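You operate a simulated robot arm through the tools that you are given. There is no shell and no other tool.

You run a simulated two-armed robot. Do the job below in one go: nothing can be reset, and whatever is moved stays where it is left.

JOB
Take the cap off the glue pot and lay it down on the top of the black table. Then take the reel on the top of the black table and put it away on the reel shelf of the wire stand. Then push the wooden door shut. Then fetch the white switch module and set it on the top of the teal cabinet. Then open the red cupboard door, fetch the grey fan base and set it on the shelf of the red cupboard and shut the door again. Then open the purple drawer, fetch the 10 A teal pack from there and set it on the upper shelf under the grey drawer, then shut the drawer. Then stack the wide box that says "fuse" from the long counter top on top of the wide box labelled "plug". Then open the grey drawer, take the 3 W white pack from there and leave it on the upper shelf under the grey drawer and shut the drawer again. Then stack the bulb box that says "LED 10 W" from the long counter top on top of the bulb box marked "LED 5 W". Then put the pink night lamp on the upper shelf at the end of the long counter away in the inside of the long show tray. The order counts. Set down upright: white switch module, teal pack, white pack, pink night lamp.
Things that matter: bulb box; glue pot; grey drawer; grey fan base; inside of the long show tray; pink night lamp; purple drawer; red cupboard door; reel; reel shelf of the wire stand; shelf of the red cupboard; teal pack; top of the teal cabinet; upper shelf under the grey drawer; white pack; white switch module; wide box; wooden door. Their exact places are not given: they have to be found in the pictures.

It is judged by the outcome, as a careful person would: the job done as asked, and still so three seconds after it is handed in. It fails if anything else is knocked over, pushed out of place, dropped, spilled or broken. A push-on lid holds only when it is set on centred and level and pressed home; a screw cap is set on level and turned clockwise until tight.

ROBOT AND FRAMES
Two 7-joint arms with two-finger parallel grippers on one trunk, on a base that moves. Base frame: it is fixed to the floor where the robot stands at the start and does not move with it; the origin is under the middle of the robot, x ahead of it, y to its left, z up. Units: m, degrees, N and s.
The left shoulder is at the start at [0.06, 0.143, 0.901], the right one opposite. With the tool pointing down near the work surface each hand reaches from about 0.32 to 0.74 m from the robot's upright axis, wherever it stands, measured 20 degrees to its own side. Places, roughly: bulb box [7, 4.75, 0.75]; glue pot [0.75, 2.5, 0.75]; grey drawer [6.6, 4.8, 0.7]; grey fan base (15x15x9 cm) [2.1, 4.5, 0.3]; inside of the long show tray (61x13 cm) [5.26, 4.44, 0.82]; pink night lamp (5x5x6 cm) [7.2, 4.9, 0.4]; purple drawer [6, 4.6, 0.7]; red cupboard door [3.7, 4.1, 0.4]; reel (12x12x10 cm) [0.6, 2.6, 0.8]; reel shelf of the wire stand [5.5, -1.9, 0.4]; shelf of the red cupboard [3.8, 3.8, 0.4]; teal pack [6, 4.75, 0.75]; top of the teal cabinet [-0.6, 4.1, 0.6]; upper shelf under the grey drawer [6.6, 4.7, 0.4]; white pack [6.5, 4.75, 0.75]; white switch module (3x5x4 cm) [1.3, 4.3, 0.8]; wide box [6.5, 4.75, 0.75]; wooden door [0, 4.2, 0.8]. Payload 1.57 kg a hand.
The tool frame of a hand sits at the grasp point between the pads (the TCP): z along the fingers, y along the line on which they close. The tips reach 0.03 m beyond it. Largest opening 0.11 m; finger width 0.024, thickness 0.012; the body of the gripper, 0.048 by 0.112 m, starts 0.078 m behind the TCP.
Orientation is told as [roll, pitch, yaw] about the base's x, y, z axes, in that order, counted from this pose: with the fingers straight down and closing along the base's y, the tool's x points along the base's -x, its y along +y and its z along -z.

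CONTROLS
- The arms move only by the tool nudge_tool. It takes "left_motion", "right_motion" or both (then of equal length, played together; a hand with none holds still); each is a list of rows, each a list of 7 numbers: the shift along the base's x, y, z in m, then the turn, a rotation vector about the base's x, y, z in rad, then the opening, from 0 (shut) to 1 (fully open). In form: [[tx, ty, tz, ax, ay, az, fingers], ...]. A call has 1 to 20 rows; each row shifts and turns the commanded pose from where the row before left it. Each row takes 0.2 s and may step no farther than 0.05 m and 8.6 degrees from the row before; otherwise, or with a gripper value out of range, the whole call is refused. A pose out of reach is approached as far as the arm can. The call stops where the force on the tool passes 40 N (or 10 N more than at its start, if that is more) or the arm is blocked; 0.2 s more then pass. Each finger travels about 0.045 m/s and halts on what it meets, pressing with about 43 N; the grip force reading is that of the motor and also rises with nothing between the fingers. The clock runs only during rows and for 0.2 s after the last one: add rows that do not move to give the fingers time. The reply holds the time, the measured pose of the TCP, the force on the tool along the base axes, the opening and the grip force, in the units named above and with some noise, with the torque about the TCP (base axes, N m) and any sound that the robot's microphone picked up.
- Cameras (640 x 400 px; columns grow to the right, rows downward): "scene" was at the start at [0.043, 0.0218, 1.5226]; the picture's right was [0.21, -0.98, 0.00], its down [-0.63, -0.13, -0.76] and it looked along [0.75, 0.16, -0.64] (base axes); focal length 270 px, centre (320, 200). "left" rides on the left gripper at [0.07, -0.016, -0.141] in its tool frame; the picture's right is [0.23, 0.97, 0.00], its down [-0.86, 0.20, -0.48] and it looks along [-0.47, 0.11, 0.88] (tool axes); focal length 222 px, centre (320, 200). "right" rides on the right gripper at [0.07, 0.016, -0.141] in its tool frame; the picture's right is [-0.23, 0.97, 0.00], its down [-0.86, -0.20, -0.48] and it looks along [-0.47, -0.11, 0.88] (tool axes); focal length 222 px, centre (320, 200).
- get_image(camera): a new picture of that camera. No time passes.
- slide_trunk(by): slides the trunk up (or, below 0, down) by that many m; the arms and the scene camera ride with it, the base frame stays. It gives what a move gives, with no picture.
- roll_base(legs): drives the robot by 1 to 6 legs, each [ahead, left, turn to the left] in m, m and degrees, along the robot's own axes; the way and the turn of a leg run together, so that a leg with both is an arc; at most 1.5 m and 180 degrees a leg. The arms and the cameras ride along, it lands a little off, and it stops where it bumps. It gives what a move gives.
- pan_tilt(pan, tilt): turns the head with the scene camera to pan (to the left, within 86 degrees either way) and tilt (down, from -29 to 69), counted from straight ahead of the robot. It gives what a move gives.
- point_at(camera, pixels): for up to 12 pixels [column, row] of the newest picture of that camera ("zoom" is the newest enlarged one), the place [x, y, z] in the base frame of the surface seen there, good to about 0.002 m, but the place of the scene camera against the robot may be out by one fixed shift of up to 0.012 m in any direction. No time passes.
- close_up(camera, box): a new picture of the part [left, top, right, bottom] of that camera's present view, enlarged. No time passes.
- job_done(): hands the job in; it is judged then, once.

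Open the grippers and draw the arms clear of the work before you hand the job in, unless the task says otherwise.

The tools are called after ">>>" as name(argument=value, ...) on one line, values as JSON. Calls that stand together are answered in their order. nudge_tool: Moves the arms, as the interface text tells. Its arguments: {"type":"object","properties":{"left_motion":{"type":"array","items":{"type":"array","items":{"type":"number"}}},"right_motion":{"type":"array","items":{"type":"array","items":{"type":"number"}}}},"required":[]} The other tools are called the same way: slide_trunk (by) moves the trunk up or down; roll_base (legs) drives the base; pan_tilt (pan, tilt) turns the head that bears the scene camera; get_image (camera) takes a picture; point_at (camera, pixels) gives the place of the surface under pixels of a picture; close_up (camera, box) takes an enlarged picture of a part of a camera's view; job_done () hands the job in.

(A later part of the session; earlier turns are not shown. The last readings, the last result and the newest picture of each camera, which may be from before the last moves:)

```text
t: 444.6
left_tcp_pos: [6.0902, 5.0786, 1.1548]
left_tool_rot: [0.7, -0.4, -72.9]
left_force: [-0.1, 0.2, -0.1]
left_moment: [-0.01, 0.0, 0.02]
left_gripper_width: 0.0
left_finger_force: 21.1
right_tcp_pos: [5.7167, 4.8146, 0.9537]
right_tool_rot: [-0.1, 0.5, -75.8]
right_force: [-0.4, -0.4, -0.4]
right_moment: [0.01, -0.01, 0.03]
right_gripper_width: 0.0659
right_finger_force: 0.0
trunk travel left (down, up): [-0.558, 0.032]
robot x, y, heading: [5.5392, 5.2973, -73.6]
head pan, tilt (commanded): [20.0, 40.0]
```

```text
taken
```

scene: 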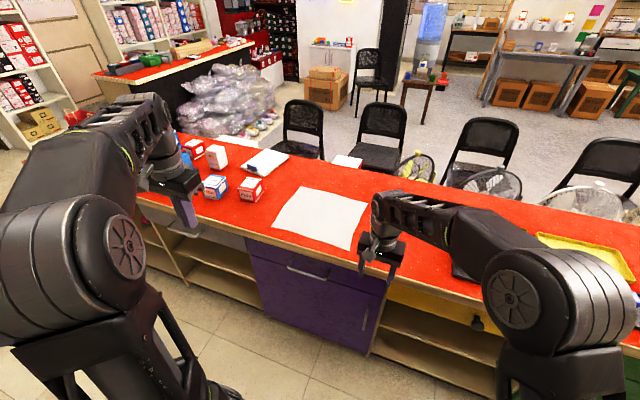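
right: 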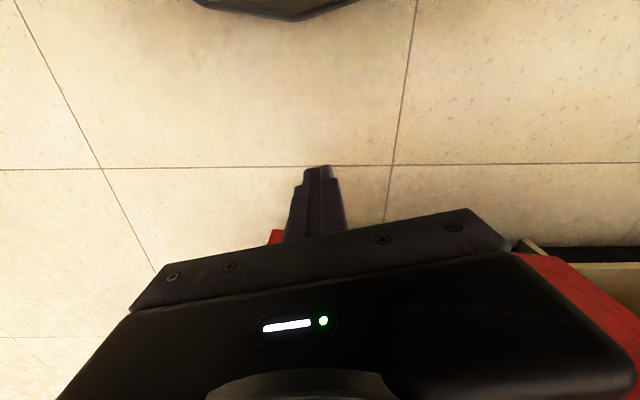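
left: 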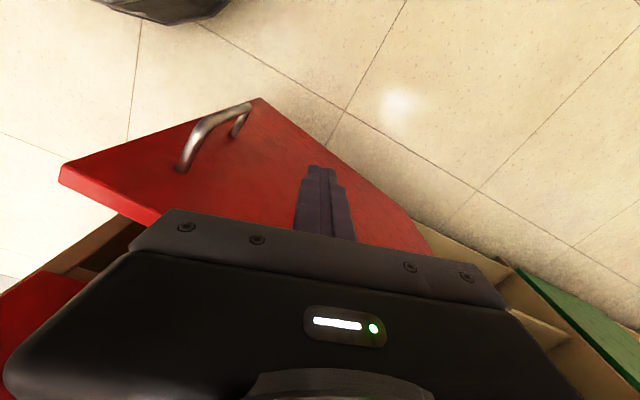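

The purple drawer with its handle at (307,268) is ahead-left; boxes at (215,187),(250,190). I zoom in.

>>> close_up(camera="scene", box=[220, 220, 410, 360])

>>> close_up(camera="scene", box=[130, 110, 300, 230])

>>> point_at(camera="scene", pixels=[[307, 268], [292, 266], [325, 273], [250, 243], [385, 280], [265, 255], [340, 282], [365, 312], [230, 245], [290, 240], [360, 255], [320, 215]])

```text
2.86 times, centred on (315, 290) of scene
```

zoom: 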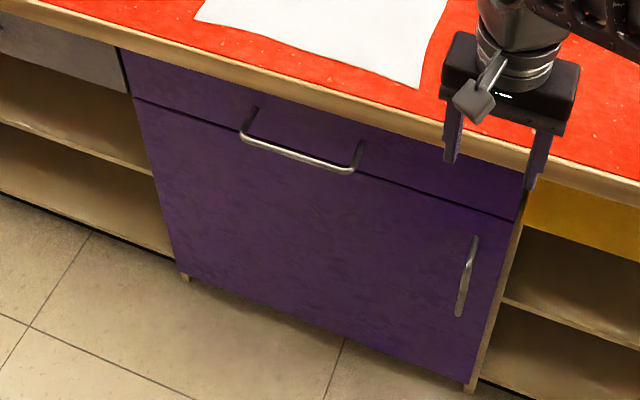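

```text
3.33 times, centred on (215, 170) of scene
```

zoom: 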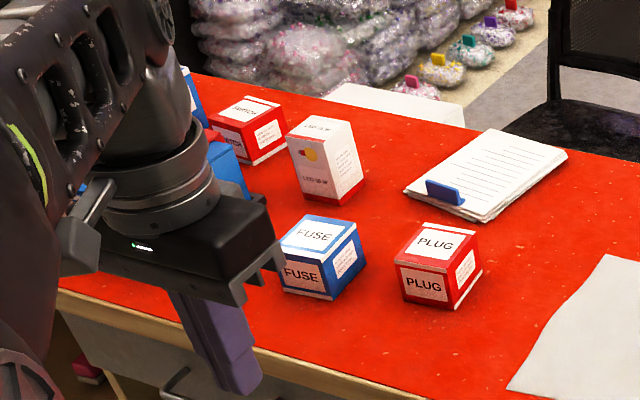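

```text
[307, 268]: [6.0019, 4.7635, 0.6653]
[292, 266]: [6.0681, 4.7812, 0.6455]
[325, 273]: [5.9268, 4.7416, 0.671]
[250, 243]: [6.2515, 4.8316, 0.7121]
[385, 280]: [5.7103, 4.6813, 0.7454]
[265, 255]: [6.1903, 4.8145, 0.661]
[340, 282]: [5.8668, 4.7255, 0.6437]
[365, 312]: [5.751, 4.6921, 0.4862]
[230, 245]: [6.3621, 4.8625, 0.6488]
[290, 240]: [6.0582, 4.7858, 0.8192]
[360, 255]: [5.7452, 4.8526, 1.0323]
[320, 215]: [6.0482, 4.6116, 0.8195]
```

I query the handle bar on a closer zoom.

>>> close_up(camera="scene", box=[280, 240, 350, 290])

>>> point_at(camera="zoom", pixels=[[160, 190], [240, 215], [320, 240], [400, 262], [440, 275], [115, 120], [420, 195], [450, 210], [100, 165], [300, 150]])

```text
8.00 times, centred on (315, 265) of scene
```

zoom: 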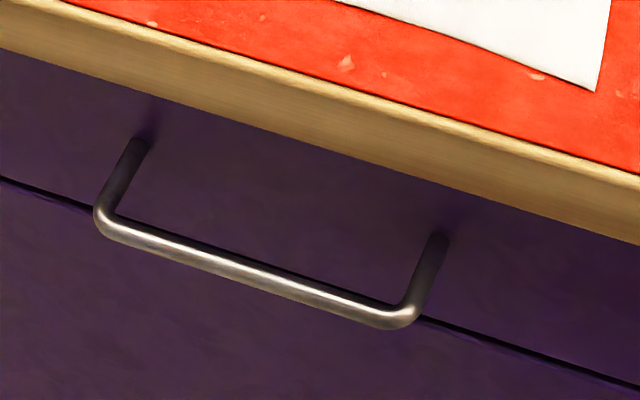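

```text
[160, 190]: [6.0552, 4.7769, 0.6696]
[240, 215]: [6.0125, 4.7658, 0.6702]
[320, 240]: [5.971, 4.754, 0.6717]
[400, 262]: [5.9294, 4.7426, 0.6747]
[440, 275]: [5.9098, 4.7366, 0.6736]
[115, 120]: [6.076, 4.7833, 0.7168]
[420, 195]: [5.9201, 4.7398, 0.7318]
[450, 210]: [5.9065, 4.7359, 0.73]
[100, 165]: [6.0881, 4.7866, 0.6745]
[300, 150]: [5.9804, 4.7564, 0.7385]
```

>>> point_at(camera="zoom", pixels=[[150, 238], [200, 255], [250, 271], [300, 287], [350, 302], [385, 313], [120, 185], [425, 270], [140, 145], [440, 240]])

```text
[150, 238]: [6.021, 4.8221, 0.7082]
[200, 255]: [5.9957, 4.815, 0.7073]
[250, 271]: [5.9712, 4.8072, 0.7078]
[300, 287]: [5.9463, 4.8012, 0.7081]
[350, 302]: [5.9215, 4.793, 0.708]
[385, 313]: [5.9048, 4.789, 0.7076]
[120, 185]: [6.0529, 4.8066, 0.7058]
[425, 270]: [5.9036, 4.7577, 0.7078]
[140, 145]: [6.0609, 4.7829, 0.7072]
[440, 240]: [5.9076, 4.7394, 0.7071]
```

The handle bar is at about (5.972,4.801,0.7075), along the counter. I'll pinch it with a tilted and rolled hand. First I sidle left 0.36 m and lower the trunk a little.

>>> roll_base(legs=[[0, 0.36, -0.6]])

>>> slide_trunk(by=-0.13)

>>> nudge_tool(right_motion=[[-0.005, 0.018, 0, -0.1396, -0.0389, 0, 0.5], [0, 0, 0, -0.1396, -0.0389, 0, 0.4], [0, 0, 0, -0.1396, -0.0389, 0, 0.4], [0, 0, 0, -0.1396, -0.0389, 0, 0.4], [0, 0, 0, -0.1396, -0.0389, 0, 0.4], [0, 0, 0, -0.1396, -0.0389, 0, 0.4]])

>>> get_image(camera="right")

>>> get_image(camera="scene")

```text
t: 446.9
left_tcp_pos: [6.4327, 5.1708, 1.1546]
left_tool_rot: [0.5, -0.4, -73.5]
left_force: [-0.4, -0.7, 0.5]
left_moment: [-0.02, 0.03, 0.01]
left_gripper_width: 0.0
left_finger_force: 21.6
right_tcp_pos: [6.0569, 4.9133, 0.9519]
right_tool_rot: [-0.1, 0.5, -76.4]
right_force: [0.4, 1.0, -0.4]
right_moment: [-0.01, 0.04, 0.0]
right_gripper_width: 0.0661
right_finger_force: 0.1
trunk travel left (down, up): [-0.558, 0.032]
robot x, y, heading: [5.8848, 5.3976, -74.1]
head pan, tilt (commanded): [20.0, 40.0]
```

```text
t: 448.5
left_tcp_pos: [6.4318, 5.1716, 1.0232]
left_tool_rot: [0.6, -0.5, -73.5]
left_force: [0.2, 0.3, -0.3]
left_moment: [-0.03, -0.01, 0.01]
left_gripper_width: 0.0
left_finger_force: 21.2
right_tcp_pos: [6.0569, 4.9126, 0.8215]
right_tool_rot: [-0.2, 0.5, -76.3]
right_force: [0.3, -0.7, -0.1]
right_moment: [-0.01, -0.01, 0.01]
right_gripper_width: 0.0662
right_finger_force: 0.1
trunk travel left (down, up): [-0.428, 0.162]
robot x, y, heading: [5.8867, 5.3994, -74.5]
head pan, tilt (commanded): [20.0, 40.0]
```

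```text
t: 449.9
left_tcp_pos: [6.4318, 5.1706, 1.0251]
left_tool_rot: [0.6, -0.3, -73.4]
left_force: [0.5, -0.4, -0.1]
left_moment: [-0.04, 0.02, 0.0]
left_gripper_width: 0.0001
left_finger_force: 21.6
right_tcp_pos: [6.0512, 4.9322, 0.8229]
right_tool_rot: [2.3, -49.4, -77.6]
right_force: [-0.5, -1.0, 0.2]
right_moment: [0.01, 0.02, -0.01]
right_gripper_width: 0.0439
right_finger_force: 0.1
trunk travel left (down, up): [-0.428, 0.162]
robot x, y, heading: [5.8825, 5.3969, -74.0]
head pan, tilt (commanded): [20.0, 40.0]
```

```text
taken
```

right: 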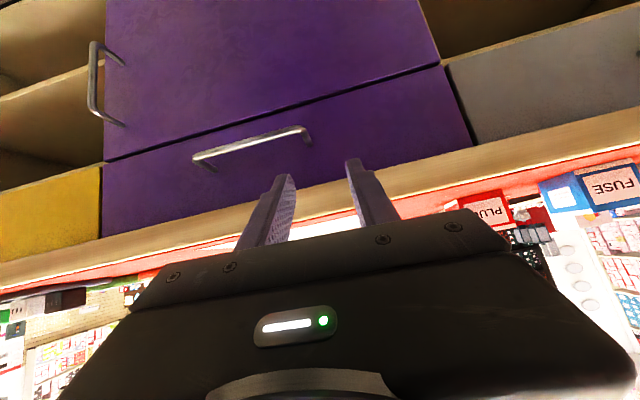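

```text
taken
```

scene: 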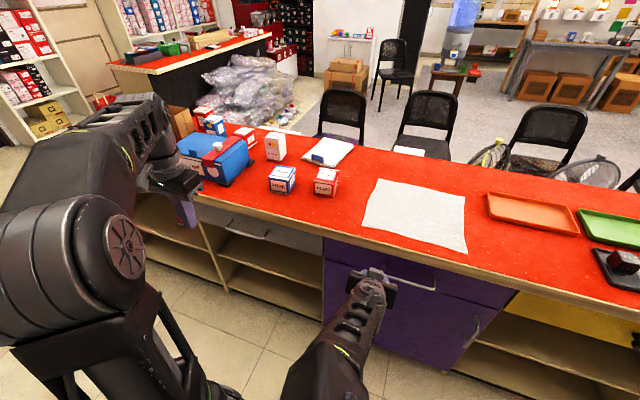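

The wrist camera sees the drawer handle at (255,145). I measure it precisely.

>>> close_up(camera="right", box=[170, 100, 340, 200])

>>> point_at(camera="right", pixels=[[200, 157], [230, 149], [260, 141], [290, 133], [305, 130], [250, 165], [150, 185], [440, 90], [300, 200], [200, 235]])

```text
3.76 times, centred on (255, 150) of right
```

zoom: 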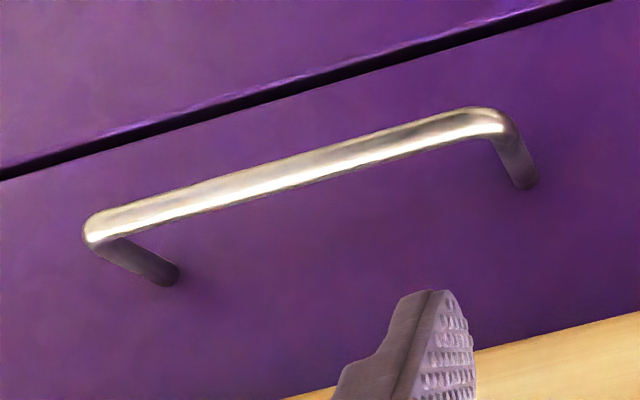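

```text
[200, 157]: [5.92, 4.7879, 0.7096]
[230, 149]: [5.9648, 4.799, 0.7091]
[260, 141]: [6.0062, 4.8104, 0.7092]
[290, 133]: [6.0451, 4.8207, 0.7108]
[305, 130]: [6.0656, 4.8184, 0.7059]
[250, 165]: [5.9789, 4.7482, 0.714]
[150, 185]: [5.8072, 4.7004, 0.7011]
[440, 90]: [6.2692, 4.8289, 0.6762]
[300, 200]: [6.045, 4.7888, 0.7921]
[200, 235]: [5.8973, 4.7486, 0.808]
```

The bar's centre is (5.983,4.804,0.709), 5.3 cm off the drawer face. I roll the hand 90° about its tool axis.

>>> nudge_tool(right_motion=[[0, 0, 0, 0.0233, -0.1059, -0.0929, 0.4], [0, 0, 0, 0.0233, -0.1059, -0.0929, 0.4], [0, 0, 0, 0.0233, -0.1059, -0.0929, 0.4], [0, 0, 0, 0.0233, -0.1059, -0.0929, 0.4], [0, 0, 0, 0.0233, -0.1059, -0.0929, 0.4], [0, 0, 0, 0.0233, -0.1059, -0.0929, 0.4], [0, 0, 0, 0.0233, -0.1059, -0.0929, 0.4], [0, 0, 0, 0.0233, -0.1059, -0.0929, 0.4], [0, 0, 0, 0.0233, -0.1059, -0.0929, 0.4], [0, 0, 0, 0.0233, -0.1059, -0.0929, 0.4], [0, 0, 0, 0.0233, -0.1059, -0.0929, 0.4]])

>>> get_image(camera="right")

>>> get_image(camera="scene")

```text
t: 452.3
left_tcp_pos: [6.4326, 5.1711, 1.0249]
left_tool_rot: [0.6, -0.5, -73.6]
left_force: [0.1, 0.3, 0.0]
left_moment: [-0.02, 0.01, -0.02]
left_gripper_width: 0.0002
left_finger_force: 21.2
right_tcp_pos: [6.051, 4.9314, 0.8209]
right_tool_rot: [51.7, 0.1, -167.5]
right_force: [-0.3, 0.1, 0.5]
right_moment: [-0.01, -0.01, 0.02]
right_gripper_width: 0.0441
right_finger_force: 0.2
trunk travel left (down, up): [-0.428, 0.162]
robot x, y, heading: [5.8808, 5.397, -74.2]
head pan, tilt (commanded): [20.0, 40.0]
```

```text
taken
```

right: 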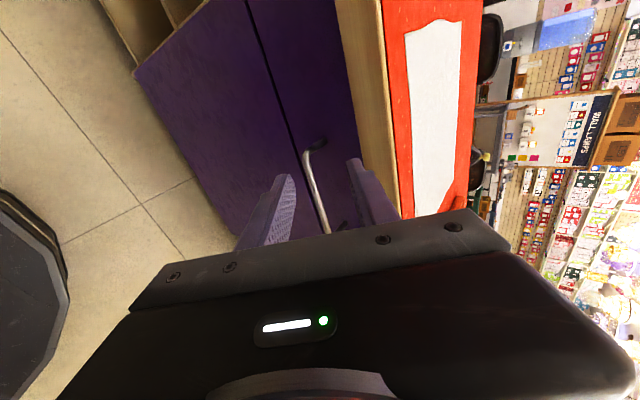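

```text
taken
```

scene: 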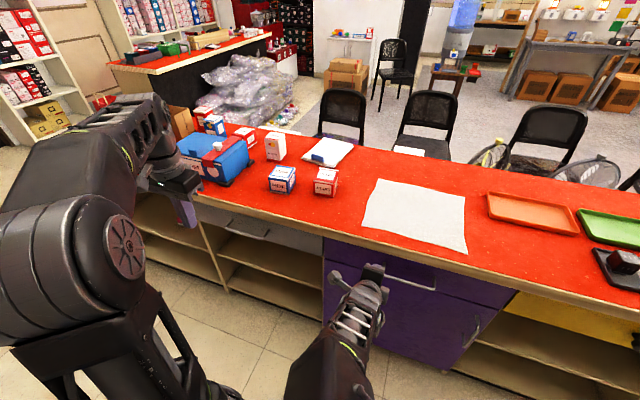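

The roll works. I move to a pre-grasp point 7 cm back from the bar with the opening reduced.

>>> nudge_tool(right_motion=[[-0.0267, -0.0245, -0.023, 0, 0, 0, 0.32], [-0.0267, -0.0245, -0.023, 0, 0, 0, 0.32], [-0.0267, -0.0245, -0.023, 0, 0, 0, 0.32]])

>>> get_image(camera="right")

>>> close_up(camera="scene", box=[300, 220, 480, 340])

```text
t: 453.1
left_tcp_pos: [6.432, 5.1699, 1.0245]
left_tool_rot: [0.6, -0.4, -73.5]
left_force: [0.0, -0.4, -0.8]
left_moment: [0.03, 0.0, 0.01]
left_gripper_width: 0.0
left_finger_force: 21.3
right_tcp_pos: [5.9709, 4.8554, 0.7531]
right_tool_rot: [51.8, 0.1, -167.4]
right_force: [0.1, -0.3, -0.6]
right_moment: [0.01, -0.01, 0.0]
right_gripper_width: 0.0352
right_finger_force: 0.1
trunk travel left (down, up): [-0.428, 0.162]
robot x, y, heading: [5.8802, 5.3974, -74.1]
head pan, tilt (commanded): [20.0, 40.0]
```

```text
taken
```

right: 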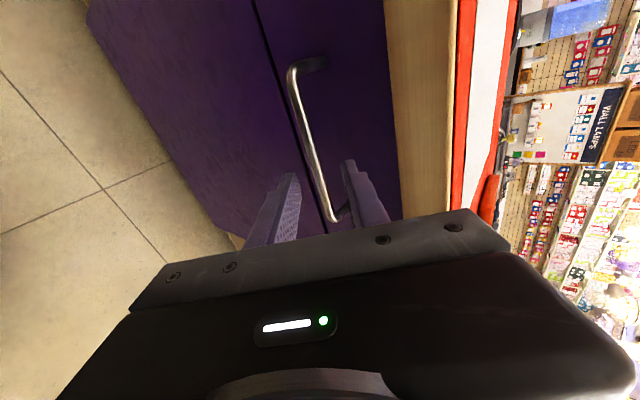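

```text
3.33 times, centred on (390, 280) of scene
```

zoom: 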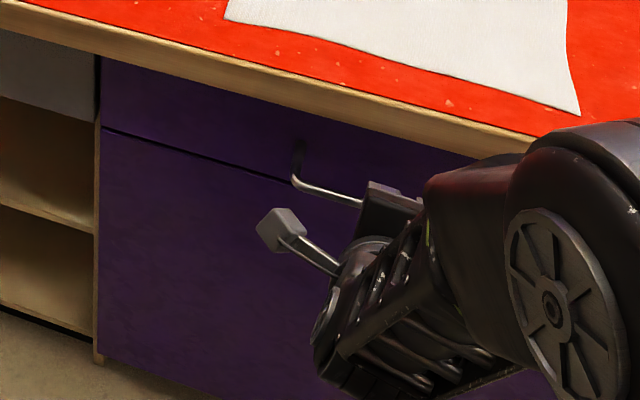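

The bar lies between the fingers (325,190). I advance onto it and pinch.

>>> nudge_tool(right_motion=[[0.006, -0.0257, -0.022, 0, 0, 0, 0.32], [0.006, -0.0257, -0.022, 0, 0, 0, 0.32], [0, 0, 0, 0, 0, 0, 0.32], [0, 0, 0, 0, 0, 0, 0], [0, 0, 0, 0, 0, 0, 0], [0, 0, 0, 0, 0, 0, 0]])

>>> get_image(camera="right")

```text
t: 454.5
left_tcp_pos: [6.4328, 5.1709, 1.024]
left_tool_rot: [0.6, -0.4, -73.6]
left_force: [-0.4, 0.0, 0.9]
left_moment: [-0.02, -0.01, 0.01]
left_gripper_width: 0.0
left_finger_force: 21.3
right_tcp_pos: [5.9833, 4.8067, 0.7077]
right_tool_rot: [51.4, -0.1, -167.2]
right_force: [-0.7, 3.1, -8.3]
right_moment: [-0.07, 0.46, 0.38]
right_gripper_width: 0.0115
right_finger_force: 27.1
trunk travel left (down, up): [-0.428, 0.162]
robot x, y, heading: [5.8792, 5.396, -74.1]
head pan, tilt (commanded): [20.0, 40.0]
```

```text
taken
```

right: 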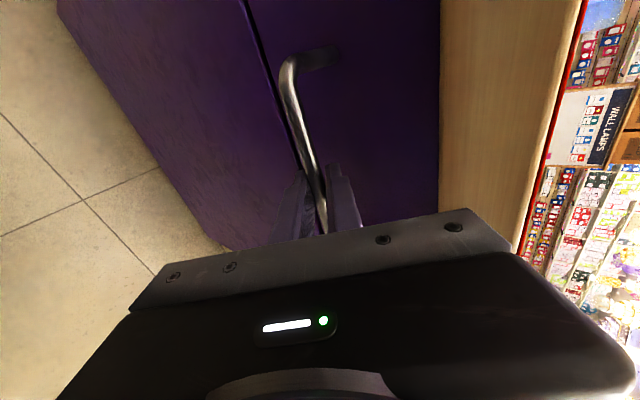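

Pinched at 11.5 mm. I pull the drawer toward me, first with the arm.

>>> nudge_tool(right_motion=[[-0.0054, 0.0193, 0, 0, 0, 0, 0], [-0.0054, 0.0193, 0, 0, 0, 0, 0], [-0.0054, 0.0193, 0, 0, 0, 0, 0]])

>>> get_image(camera="scene")

```text
t: 455.3
left_tcp_pos: [6.4328, 5.1705, 1.0234]
left_tool_rot: [0.5, -0.4, -73.5]
left_force: [0.3, 0.0, -0.2]
left_moment: [0.02, 0.02, -0.01]
left_gripper_width: 0.0
left_finger_force: 21.7
right_tcp_pos: [5.9671, 4.866, 0.7078]
right_tool_rot: [51.4, 0.0, -167.4]
right_force: [2.5, 1.2, -20.6]
right_moment: [-0.03, 0.52, 0.49]
right_gripper_width: 0.0116
right_finger_force: 28.3
trunk travel left (down, up): [-0.428, 0.162]
robot x, y, heading: [5.8843, 5.3988, -74.2]
head pan, tilt (commanded): [20.0, 40.0]
```

```text
taken
```

scene: 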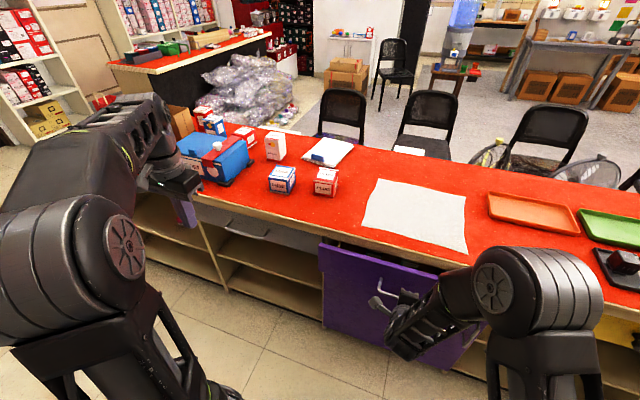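

The drawer is opening (front panel offset visible). I lower 2 mm to relieve the vertical force and continue pulling by arm and then by base.

>>> nudge_tool(right_motion=[[-0.0054, 0.0193, -0.002, 0, 0, 0, 0], [-0.0054, 0.0193, -0.001, 0, 0, 0, 0]])

>>> roll_base(legs=[[-0.06, 0, 0]])

>>> get_image(camera="scene")

```text
t: 455.9
left_tcp_pos: [6.4327, 5.1705, 1.0238]
left_tool_rot: [0.7, -0.5, -73.4]
left_force: [-0.3, -0.3, 0.1]
left_moment: [0.02, 0.02, 0.04]
left_gripper_width: 0.0002
left_finger_force: 21.7
right_tcp_pos: [5.9566, 4.9034, 0.7073]
right_tool_rot: [51.8, -0.1, -167.4]
right_force: [4.2, 3.1, -7.4]
right_moment: [-0.13, 0.7, 0.3]
right_gripper_width: 0.0114
right_finger_force: 29.6
trunk travel left (down, up): [-0.428, 0.162]
robot x, y, heading: [5.882, 5.3995, -74.1]
head pan, tilt (commanded): [20.0, 40.0]
```

```text
t: 456.9
left_tcp_pos: [6.4163, 5.2296, 1.0249]
left_tool_rot: [0.6, -0.5, -73.4]
left_force: [0.0, -0.5, -0.8]
left_moment: [-0.05, 0.01, -0.01]
left_gripper_width: 0.0
left_finger_force: 21.0
right_tcp_pos: [5.9409, 4.9619, 0.7069]
right_tool_rot: [51.9, 0.0, -167.3]
right_force: [5.2, 3.3, 0.0]
right_moment: [-0.09, 0.45, 0.54]
right_gripper_width: 0.0112
right_finger_force: 28.7
trunk travel left (down, up): [-0.428, 0.162]
robot x, y, heading: [5.8634, 5.455, -74.2]
head pan, tilt (commanded): [20.0, 40.0]
```

```text
taken
```

scene: 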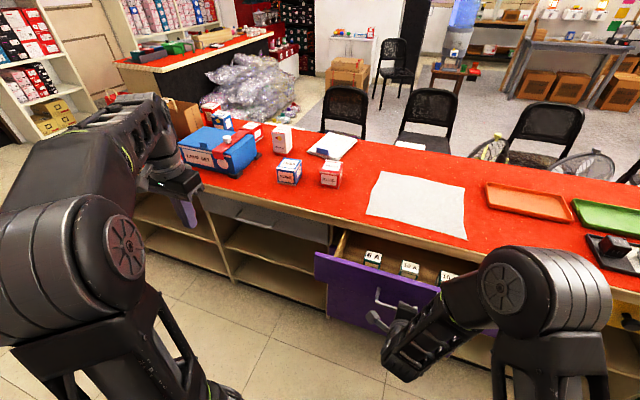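

The drawer is open ~16 cm and I see packs marked 6 A (372,258), 10 A (410,268), 16 A (447,277). I zoom in.

>>> close_up(camera="scene", box=[310, 220, 490, 330])

>>> point_at(camera="zoom", pixels=[[225, 95], [225, 120], [357, 132], [357, 155], [335, 130], [380, 140], [480, 160], [30, 100], [150, 90], [300, 200], [110, 50], [420, 150]])

```text
3.56 times, centred on (400, 275) of scene
```

zoom: 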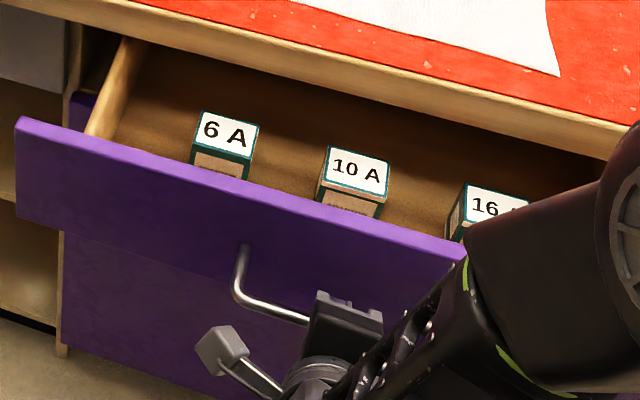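

```text
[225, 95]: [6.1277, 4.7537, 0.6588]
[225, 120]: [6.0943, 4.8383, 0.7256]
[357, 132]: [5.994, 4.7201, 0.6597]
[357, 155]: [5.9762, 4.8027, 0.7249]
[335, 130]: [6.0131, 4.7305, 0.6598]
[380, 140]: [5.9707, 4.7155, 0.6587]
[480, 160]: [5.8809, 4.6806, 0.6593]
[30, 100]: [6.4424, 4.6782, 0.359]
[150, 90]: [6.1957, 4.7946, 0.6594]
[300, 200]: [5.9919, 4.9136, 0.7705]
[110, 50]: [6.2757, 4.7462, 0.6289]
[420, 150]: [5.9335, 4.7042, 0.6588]
```

The 10 A pack top is at about (5.985,4.80,0.725). I pull a bit more for room: arm 4 cm, base 3 cm.

>>> nudge_tool(right_motion=[[-0.0054, 0.0193, 0, 0, 0, 0, 0], [-0.0054, 0.0193, 0, 0, 0, 0, 0]])

>>> roll_base(legs=[[-0.03, 0, 0]])

>>> get_image(camera="scene")

```text
t: 457.5
left_tcp_pos: [6.4159, 5.2295, 1.0244]
left_tool_rot: [0.6, -0.4, -73.4]
left_force: [-1.0, 0.9, 0.4]
left_moment: [0.01, 0.01, 0.0]
left_gripper_width: 0.0
left_finger_force: 21.4
right_tcp_pos: [5.9296, 4.9997, 0.7068]
right_tool_rot: [51.8, 0.0, -167.1]
right_force: [2.4, 1.5, 4.0]
right_moment: [-0.22, 0.66, 0.33]
right_gripper_width: 0.0111
right_finger_force: 28.8
trunk travel left (down, up): [-0.428, 0.162]
robot x, y, heading: [5.8635, 5.4558, -74.4]
head pan, tilt (commanded): [20.0, 40.0]
```

```text
t: 458.3
left_tcp_pos: [6.4083, 5.259, 1.0236]
left_tool_rot: [0.6, -0.6, -73.4]
left_force: [0.4, 1.1, -0.1]
left_moment: [-0.01, 0.0, -0.04]
left_gripper_width: 0.0
left_finger_force: 21.4
right_tcp_pos: [5.9234, 5.0293, 0.7071]
right_tool_rot: [51.6, 0.0, -167.3]
right_force: [1.4, 2.0, 3.6]
right_moment: [-0.17, 0.49, 0.46]
right_gripper_width: 0.0114
right_finger_force: 28.9
trunk travel left (down, up): [-0.428, 0.162]
robot x, y, heading: [5.8569, 5.4791, -74.0]
head pan, tilt (commanded): [20.0, 40.0]
```

```text
taken
```

scene: 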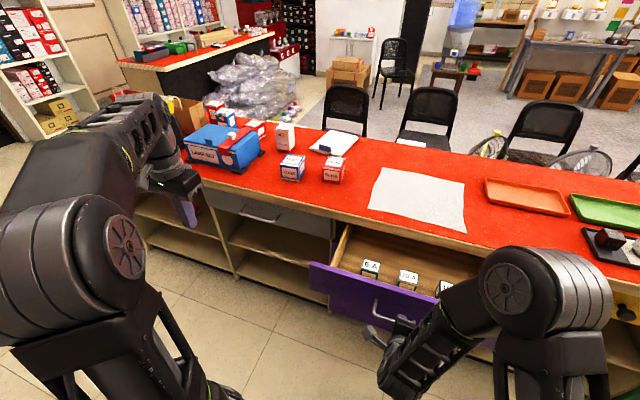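

The drawer is open ~23 cm. I release the handle and withdraw along the tool axis.

>>> nudge_tool(right_motion=[[0, 0, 0, 0, 0, 0, 0.35], [0, 0, 0, 0, 0, 0, 0.4], [-0.0034, 0.0153, 0.0124, 0, 0, 0, 0.4], [-0.0034, 0.0153, 0.0124, 0, 0, 0, 0.4], [-0.0034, 0.0153, 0.0124, 0, 0, 0, 0.4]])

>>> get_image(camera="right")

```text
t: 459.5
left_tcp_pos: [6.4077, 5.2591, 1.0247]
left_tool_rot: [0.6, -0.5, -73.5]
left_force: [-0.4, -0.2, -0.1]
left_moment: [-0.02, 0.01, -0.01]
left_gripper_width: 0.0001
left_finger_force: 20.6
right_tcp_pos: [5.9279, 5.0649, 0.7352]
right_tool_rot: [51.7, -0.1, -167.3]
right_force: [-0.7, 1.2, 0.0]
right_moment: [0.0, 0.01, -0.01]
right_gripper_width: 0.044
right_finger_force: 0.0
right hand out of reach, approached as far as the arm can: row 4, 5
trunk travel left (down, up): [-0.428, 0.162]
robot x, y, heading: [5.8561, 5.4848, -73.7]
head pan, tilt (commanded): [20.0, 40.0]
```

```text
taken
```

right: 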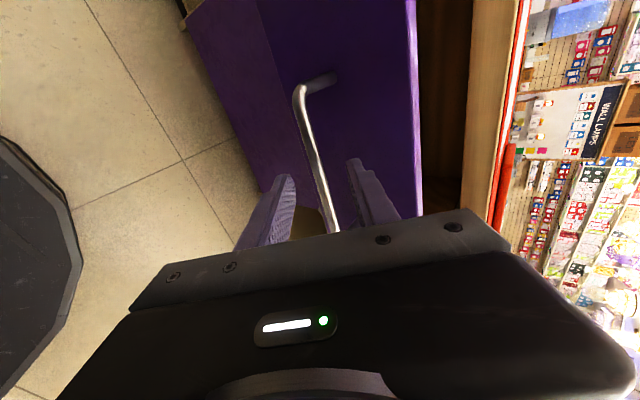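

The fingers are clear of the bar. I raise the hand, unroll and straighten it.

>>> nudge_tool(right_motion=[[0, 0, 0.045, 0, 0, 0, 0.4], [0, 0, 0.045, 0, 0, 0, 0.4], [0, 0, 0.045, 0, 0, 0, 0.4], [0, 0, 0, -0.0243, 0.1094, 0.0885, 0.5], [0, 0, 0, -0.0243, 0.1094, 0.0885, 0.5], [0, 0, 0, -0.0243, 0.1094, 0.0885, 0.5], [0, 0, 0, -0.0243, 0.1094, 0.0885, 0.5], [0, 0, 0, -0.0243, 0.1094, 0.0885, 0.5], [0, 0, 0, -0.0243, 0.1094, 0.0885, 0.5], [0, 0, 0, -0.0243, 0.1094, 0.0885, 0.5], [0, 0, 0, -0.0243, 0.1094, 0.0885, 0.5], [0, 0, 0, -0.0243, 0.1094, 0.0885, 0.5], [0, 0, 0, -0.0243, 0.1094, 0.0885, 0.5], [0, 0, 0, -0.0243, 0.1094, 0.0885, 0.5], [0, 0, 0, 0.1417, 0.0313, 0, 0.6], [0, 0, 0, 0.1417, 0.0313, 0, 0.6], [0, 0, 0, 0.1417, 0.0313, 0, 0.6], [0, 0, 0, 0.1417, 0.0313, 0, 0.6], [0, 0, 0, 0.1417, 0.0313, 0, 0.6], [0, 0, 0, 0.1417, 0.0313, 0, 0.6]])

>>> get_image(camera="right")

>>> get_image(camera="scene")

```text
t: 463.7
left_tcp_pos: [6.408, 5.2584, 1.0244]
left_tool_rot: [0.5, -0.4, -73.4]
left_force: [-0.5, 0.4, -0.1]
left_moment: [0.0, -0.02, 0.01]
left_gripper_width: 0.0001
left_finger_force: 21.4
right_tcp_pos: [5.9423, 5.0554, 0.8674]
right_tool_rot: [0.1, -1.5, -77.4]
right_force: [0.4, -1.3, 1.0]
right_moment: [-0.01, 0.01, 0.01]
right_gripper_width: 0.0661
right_finger_force: 0.0
right hand out of reach, approached as far as the arm can: row 1, 2
trunk travel left (down, up): [-0.428, 0.162]
robot x, y, heading: [5.8583, 5.485, -74.1]
head pan, tilt (commanded): [20.0, 40.0]
```

```text
taken
```

right: 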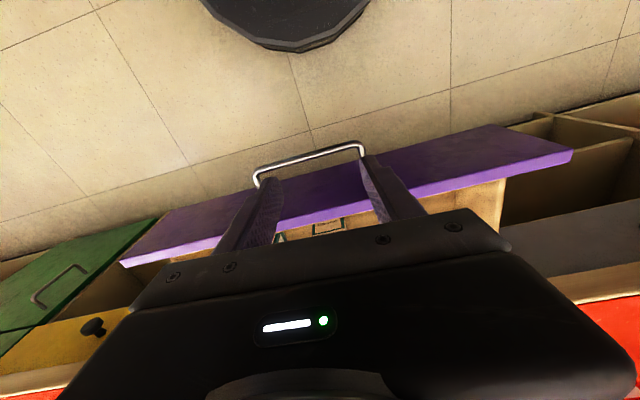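

```text
taken
```

scene: 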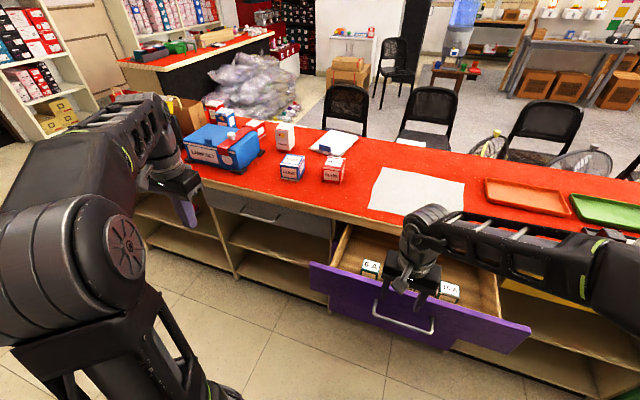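

The hand is upright. The 10 A pack should now be near (5.966,4.866). I move the hand over it partway and look.

>>> nudge_tool(right_motion=[[0.005, -0.035, 0.01, -0.01, 0.024, 0, 0.6], [0.005, -0.035, 0.01, 0, 0, 0, 0.6], [0.005, -0.03, 0.01, 0, 0, 0, 0.6]])

>>> get_image(camera="right")

```text
t: 464.5
left_tcp_pos: [6.4079, 5.2573, 1.0244]
left_tool_rot: [0.6, -0.4, -73.5]
left_force: [0.0, 0.8, 0.0]
left_moment: [0.01, -0.03, 0.02]
left_gripper_width: 0.0001
left_finger_force: 21.2
right_tcp_pos: [5.9592, 4.9537, 0.8982]
right_tool_rot: [-1.4, -1.8, -77.4]
right_force: [0.2, -0.3, 0.8]
right_moment: [0.05, -0.01, -0.01]
right_gripper_width: 0.066
right_finger_force: 0.0
trunk travel left (down, up): [-0.428, 0.162]
robot x, y, heading: [5.8552, 5.4851, -73.9]
head pan, tilt (commanded): [20.0, 40.0]
```

```text
taken
```

right: 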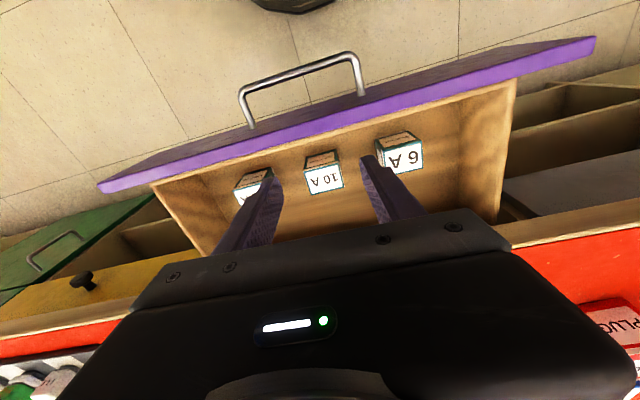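

The 10 A pack is at (325,175) between the fingers. I measure its top.

>>> close_up(camera="right", box=[270, 130, 390, 220])

>>> point_at(camera="zoom", pixels=[[165, 155], [310, 120], [200, 290], [345, 245], [255, 205], [230, 110], [420, 130], [250, 60], [160, 300], [310, 300]])

```text
4.44 times, centred on (330, 175) of right
```

zoom: 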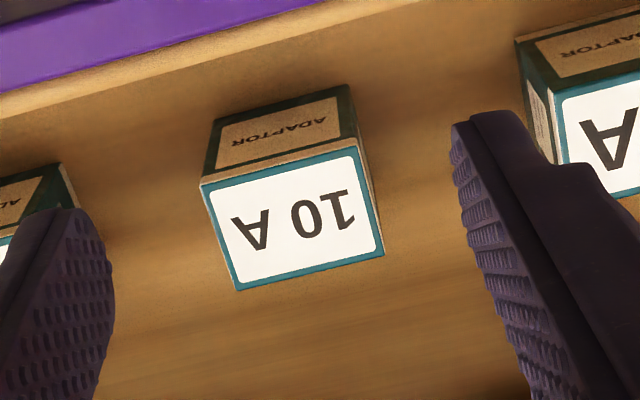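

```text
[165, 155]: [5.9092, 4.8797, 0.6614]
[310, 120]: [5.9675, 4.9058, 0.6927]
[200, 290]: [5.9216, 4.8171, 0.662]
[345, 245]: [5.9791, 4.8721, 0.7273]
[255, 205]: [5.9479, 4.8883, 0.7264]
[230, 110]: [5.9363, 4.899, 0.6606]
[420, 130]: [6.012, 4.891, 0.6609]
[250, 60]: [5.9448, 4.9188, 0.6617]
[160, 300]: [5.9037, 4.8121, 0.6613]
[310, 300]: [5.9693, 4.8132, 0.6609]
```

>>> point_at(camera="zoom", pixels=[[293, 217], [210, 190], [352, 148], [376, 246], [240, 283], [280, 170], [310, 265]])

```text
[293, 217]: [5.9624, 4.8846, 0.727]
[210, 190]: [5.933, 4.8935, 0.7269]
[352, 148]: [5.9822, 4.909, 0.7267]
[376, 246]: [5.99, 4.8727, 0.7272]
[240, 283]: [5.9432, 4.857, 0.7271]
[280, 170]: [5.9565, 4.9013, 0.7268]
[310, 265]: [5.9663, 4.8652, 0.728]
```

The pack (5.1 × 3.7 × 6.6 cm) has its top centre at (5.962,4.883,0.727), aligned with the counter. I correct the hand's attitude and centre over it.

>>> nudge_tool(right_motion=[[0.0015, -0.035, 0, 0.036, -0.017, 0.052, 0.75], [0.0015, -0.0357, 0, 0, 0, 0, 0.75], [0, 0, -0.04, 0, 0, 0, 0.75]])

>>> get_image(camera="right")

```text
t: 465.3
left_tcp_pos: [6.4072, 5.2583, 1.0253]
left_tool_rot: [0.6, -0.4, -73.4]
left_force: [0.8, 0.0, -0.6]
left_moment: [0.01, -0.01, -0.01]
left_gripper_width: 0.0002
left_finger_force: 21.2
right_tcp_pos: [5.9597, 4.8852, 0.8584]
right_tool_rot: [0.1, 0.0, -74.4]
right_force: [0.3, -0.2, 0.5]
right_moment: [-0.01, 0.04, -0.03]
right_gripper_width: 0.0828
right_finger_force: 0.0
trunk travel left (down, up): [-0.428, 0.162]
robot x, y, heading: [5.8537, 5.4862, -74.2]
head pan, tilt (commanded): [20.0, 40.0]
```

```text
taken
```

right: 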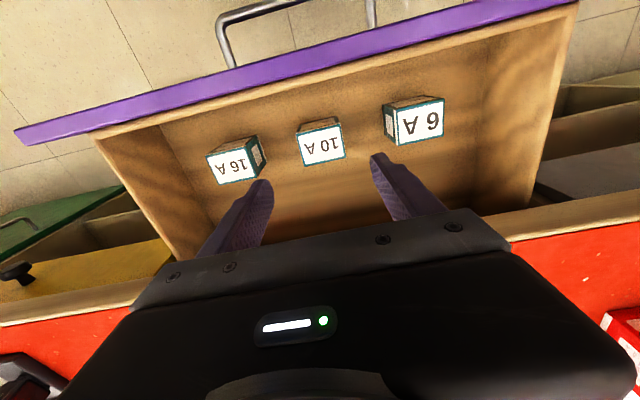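

Aligned. I descend to z≈0.70 and close on the 10 A pack.

>>> nudge_tool(right_motion=[[0.002, -0.002, -0.04, 0, 0, 0, 0.75], [0, 0, -0.04, 0, 0, 0, 0.75], [0, 0, -0.04, 0, 0, 0, 0.75], [0, 0, -0.036, 0, 0, 0, 0.75], [0, 0, 0, 0, 0, 0, 0.75]])

>>> get_image(camera="right")

```text
t: 466.5
left_tcp_pos: [6.4075, 5.2574, 1.0241]
left_tool_rot: [0.7, -0.3, -73.4]
left_force: [1.2, 0.6, 0.6]
left_moment: [0.0, -0.01, 0.02]
left_gripper_width: 0.0
left_finger_force: 21.5
right_tcp_pos: [5.9615, 4.8815, 0.7038]
right_tool_rot: [-0.1, -0.2, -74.4]
right_force: [-0.7, 0.5, 0.9]
right_moment: [-0.01, 0.03, 0.04]
right_gripper_width: 0.0826
right_finger_force: 0.1
trunk travel left (down, up): [-0.428, 0.162]
robot x, y, heading: [5.8585, 5.4857, -74.2]
head pan, tilt (commanded): [20.0, 40.0]
```

```text
taken
```

right: 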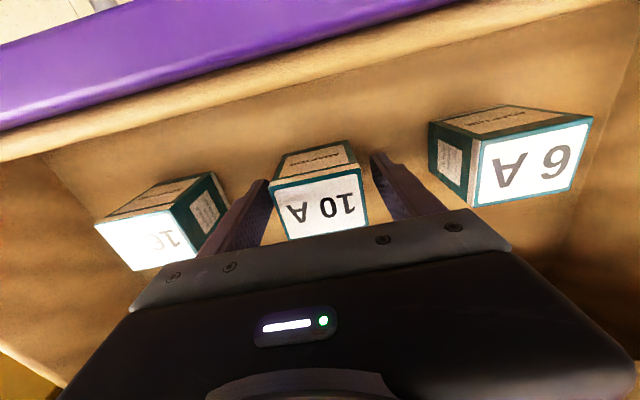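

The 10 A pack is between the fingers with clear gaps. I close and lift.

>>> nudge_tool(right_motion=[[0, 0, 0, 0, 0, 0, 0.4], [0, 0, 0, 0, 0, 0, 0.3], [0, 0, 0, 0, 0, 0, 0.3], [0, 0, 0, 0, 0, 0, 0.3], [0, 0, 0.02, 0, 0, 0, 0.3], [0, 0, 0.04, 0, 0, 0, 0.3], [0, 0, 0.045, 0, 0, 0, 0.3], [0, 0, 0.045, 0, 0, 0, 0.3], [0, 0, 0.045, 0, 0, 0, 0.3]])

>>> get_image(camera="right")

>>> get_image(camera="scene")

```text
t: 468.5
left_tcp_pos: [6.4083, 5.2589, 1.0244]
left_tool_rot: [0.7, -0.4, -73.4]
left_force: [0.2, -0.2, -0.3]
left_moment: [0.0, -0.01, 0.03]
left_gripper_width: 0.0
left_finger_force: 21.1
right_tcp_pos: [5.9644, 4.8845, 0.9004]
right_tool_rot: [0.0, -0.1, -74.3]
right_force: [-0.5, 0.2, -1.1]
right_moment: [0.02, -0.03, -0.05]
right_gripper_width: 0.0553
right_finger_force: 43.0
trunk travel left (down, up): [-0.428, 0.162]
robot x, y, heading: [5.8579, 5.4823, -74.2]
head pan, tilt (commanded): [20.0, 40.0]
```

```text
taken
```

right: 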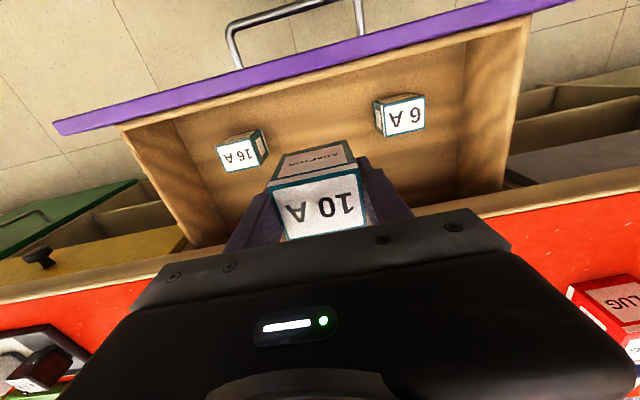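

```text
taken
```

scene: 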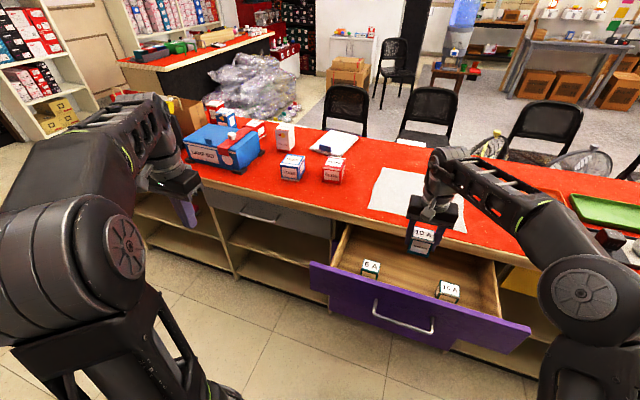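

The 10 A pack is held. I measure the counter's free spot and the boxes around for a re-grip.

>>> point_at(camera="scene", pixels=[[352, 205], [335, 210], [332, 182], [292, 178], [372, 195], [300, 200], [270, 195], [260, 215], [230, 165], [405, 235], [345, 190], [315, 190]])

>>> close_up(camera="scene", box=[180, 110, 400, 250])

```text
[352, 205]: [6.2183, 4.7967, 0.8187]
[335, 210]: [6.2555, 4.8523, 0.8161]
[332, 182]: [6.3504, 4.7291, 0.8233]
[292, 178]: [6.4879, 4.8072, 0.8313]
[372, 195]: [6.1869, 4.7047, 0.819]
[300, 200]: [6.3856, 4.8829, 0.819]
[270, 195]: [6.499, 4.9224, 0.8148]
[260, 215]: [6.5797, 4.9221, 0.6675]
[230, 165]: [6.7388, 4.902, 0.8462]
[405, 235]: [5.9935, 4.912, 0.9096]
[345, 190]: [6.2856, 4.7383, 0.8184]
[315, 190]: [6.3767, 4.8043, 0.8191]
```

```text
2.86 times, centred on (290, 180) of scene
```

zoom: 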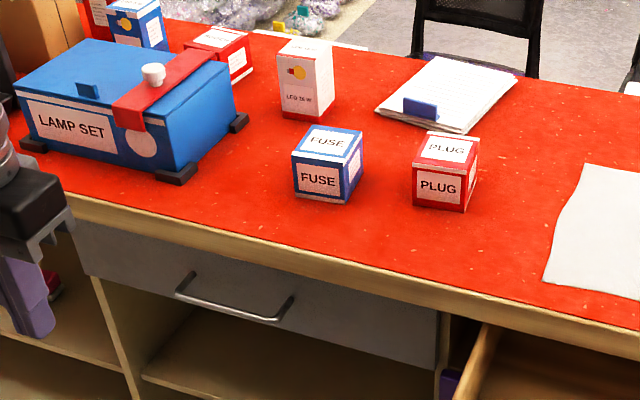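

Free spot for the re-grip: a≈7.27, d≈2.93 on the counter, left of the paper. I move the base 0.2 m left and 0.13 m ahead with the pack held at z≈0.90.

>>> roll_base(legs=[[0.13, 0.2, 0]])

>>> get_image(camera="right")

>>> get_image(camera="scene")

```text
t: 470.3
left_tcp_pos: [6.6326, 5.1862, 1.0233]
left_tool_rot: [0.7, -0.3, -73.5]
left_force: [1.1, 0.3, -1.2]
left_moment: [-0.02, 0.03, 0.0]
left_gripper_width: 0.0
left_finger_force: 21.2
right_tcp_pos: [6.1887, 4.8124, 0.8992]
right_tool_rot: [-0.1, -0.1, -74.4]
right_force: [0.3, 0.2, -0.1]
right_moment: [-0.04, 0.03, -0.02]
right_gripper_width: 0.0552
right_finger_force: 43.2
trunk travel left (down, up): [-0.428, 0.162]
robot x, y, heading: [6.081, 5.41, -74.1]
head pan, tilt (commanded): [20.0, 40.0]
```

```text
taken
```

right: 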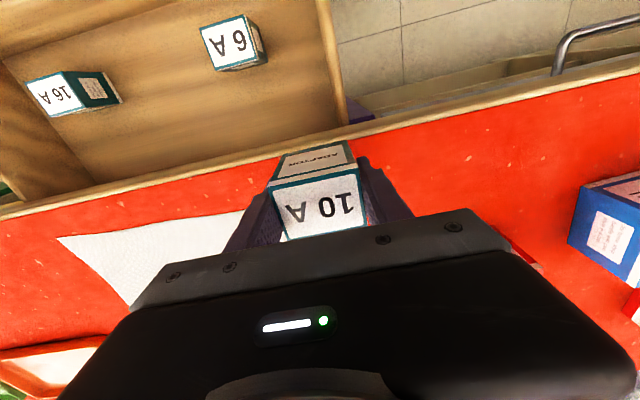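

```text
taken
```

scene: 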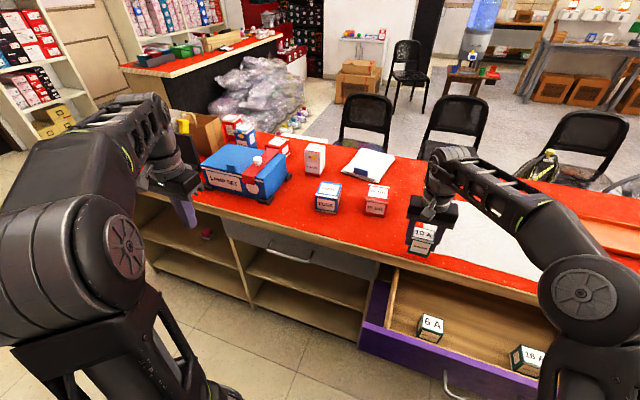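

I shift to a≈7.262, d≈2.932 and lower toward the counter top.

>>> nudge_tool(right_motion=[[0.0178, -0.0339, 0, 0, 0, 0, 0.3], [0, 0, -0.02, 0, 0, 0, 0.3], [0, 0, -0.01, 0, 0, 0, 0.3], [0, 0, -0.003, 0, 0, 0, 0.3]])

>>> nudge_tool(right_motion=[[0, 0, -0.0015, 0, 0, 0, 0.3], [0, 0, -0.001, 0, 0, 0, 0.3]])

```text
t: 471.3
left_tcp_pos: [6.631, 5.1883, 1.0259]
left_tool_rot: [0.6, -0.6, -73.5]
left_force: [-0.1, 0.3, -1.0]
left_moment: [-0.01, 0.03, -0.01]
left_gripper_width: 0.0
left_finger_force: 21.3
right_tcp_pos: [6.2026, 4.7879, 0.8651]
right_tool_rot: [0.1, -0.4, -74.5]
right_force: [2.0, 0.4, 19.7]
right_moment: [-0.14, 0.42, 0.06]
right_gripper_width: 0.0553
right_finger_force: 42.9
right hand out of reach, approached as far as the arm can: row 1
trunk travel left (down, up): [-0.428, 0.162]
robot x, y, heading: [6.0817, 5.4126, -74.2]
head pan, tilt (commanded): [20.0, 40.0]
```

```text
t: 471.9
left_tcp_pos: [6.6323, 5.1888, 1.0249]
left_tool_rot: [0.6, -0.6, -73.6]
left_force: [-0.6, 0.2, -0.1]
left_moment: [0.02, -0.02, 0.01]
left_gripper_width: 0.0003
left_finger_force: 20.8
right_tcp_pos: [6.2015, 4.7881, 0.8622]
right_tool_rot: [0.2, -0.6, -74.4]
right_force: [6.9, -2.1, 39.0]
right_moment: [-0.04, 0.12, 0.02]
right_gripper_width: 0.0554
right_finger_force: 43.0
trunk travel left (down, up): [-0.428, 0.162]
robot x, y, heading: [6.0821, 5.4152, -74.2]
head pan, tilt (commanded): [20.0, 40.0]
```

Firm contact. I relieve 3 mm and open the fingers, then rise.

>>> nudge_tool(right_motion=[[0, 0, 0.003, 0, 0, 0, 0.3], [0, 0, 0, 0, 0, 0, 0.6], [0, 0, 0, 0, 0, 0, 0.72], [0, 0, 0, 0, 0, 0, 0.72], [0, 0, 0.04, 0, 0, 0, 0.72], [0, 0, 0.04, 0, 0, 0, 0.72]])

>>> get_image(camera="right")

```text
t: 473.3
left_tcp_pos: [6.633, 5.1864, 1.0244]
left_tool_rot: [0.5, -0.4, -73.4]
left_force: [-0.4, 0.4, -0.3]
left_moment: [-0.04, 0.02, -0.02]
left_gripper_width: 0.0
left_finger_force: 21.7
right_tcp_pos: [6.1913, 4.8069, 0.9191]
right_tool_rot: [0.2, -0.6, -74.7]
right_force: [0.0, 0.5, 0.3]
right_moment: [0.0, 0.02, -0.01]
right_gripper_width: 0.0795
right_finger_force: 0.0
right hand out of reach, approached as far as the arm can: row 5, 6
trunk travel left (down, up): [-0.428, 0.162]
robot x, y, heading: [6.0817, 5.4122, -74.1]
head pan, tilt (commanded): [20.0, 40.0]
```

```text
taken
```

right: 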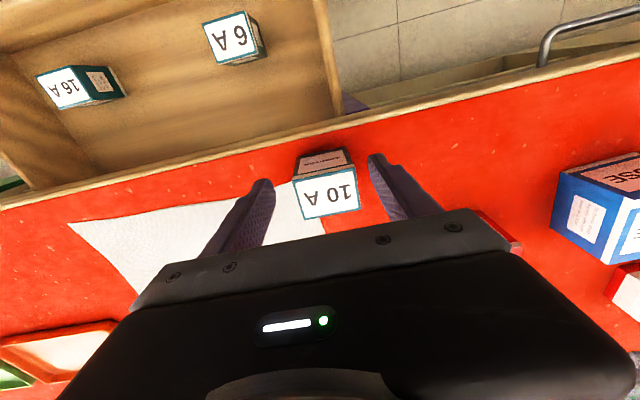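

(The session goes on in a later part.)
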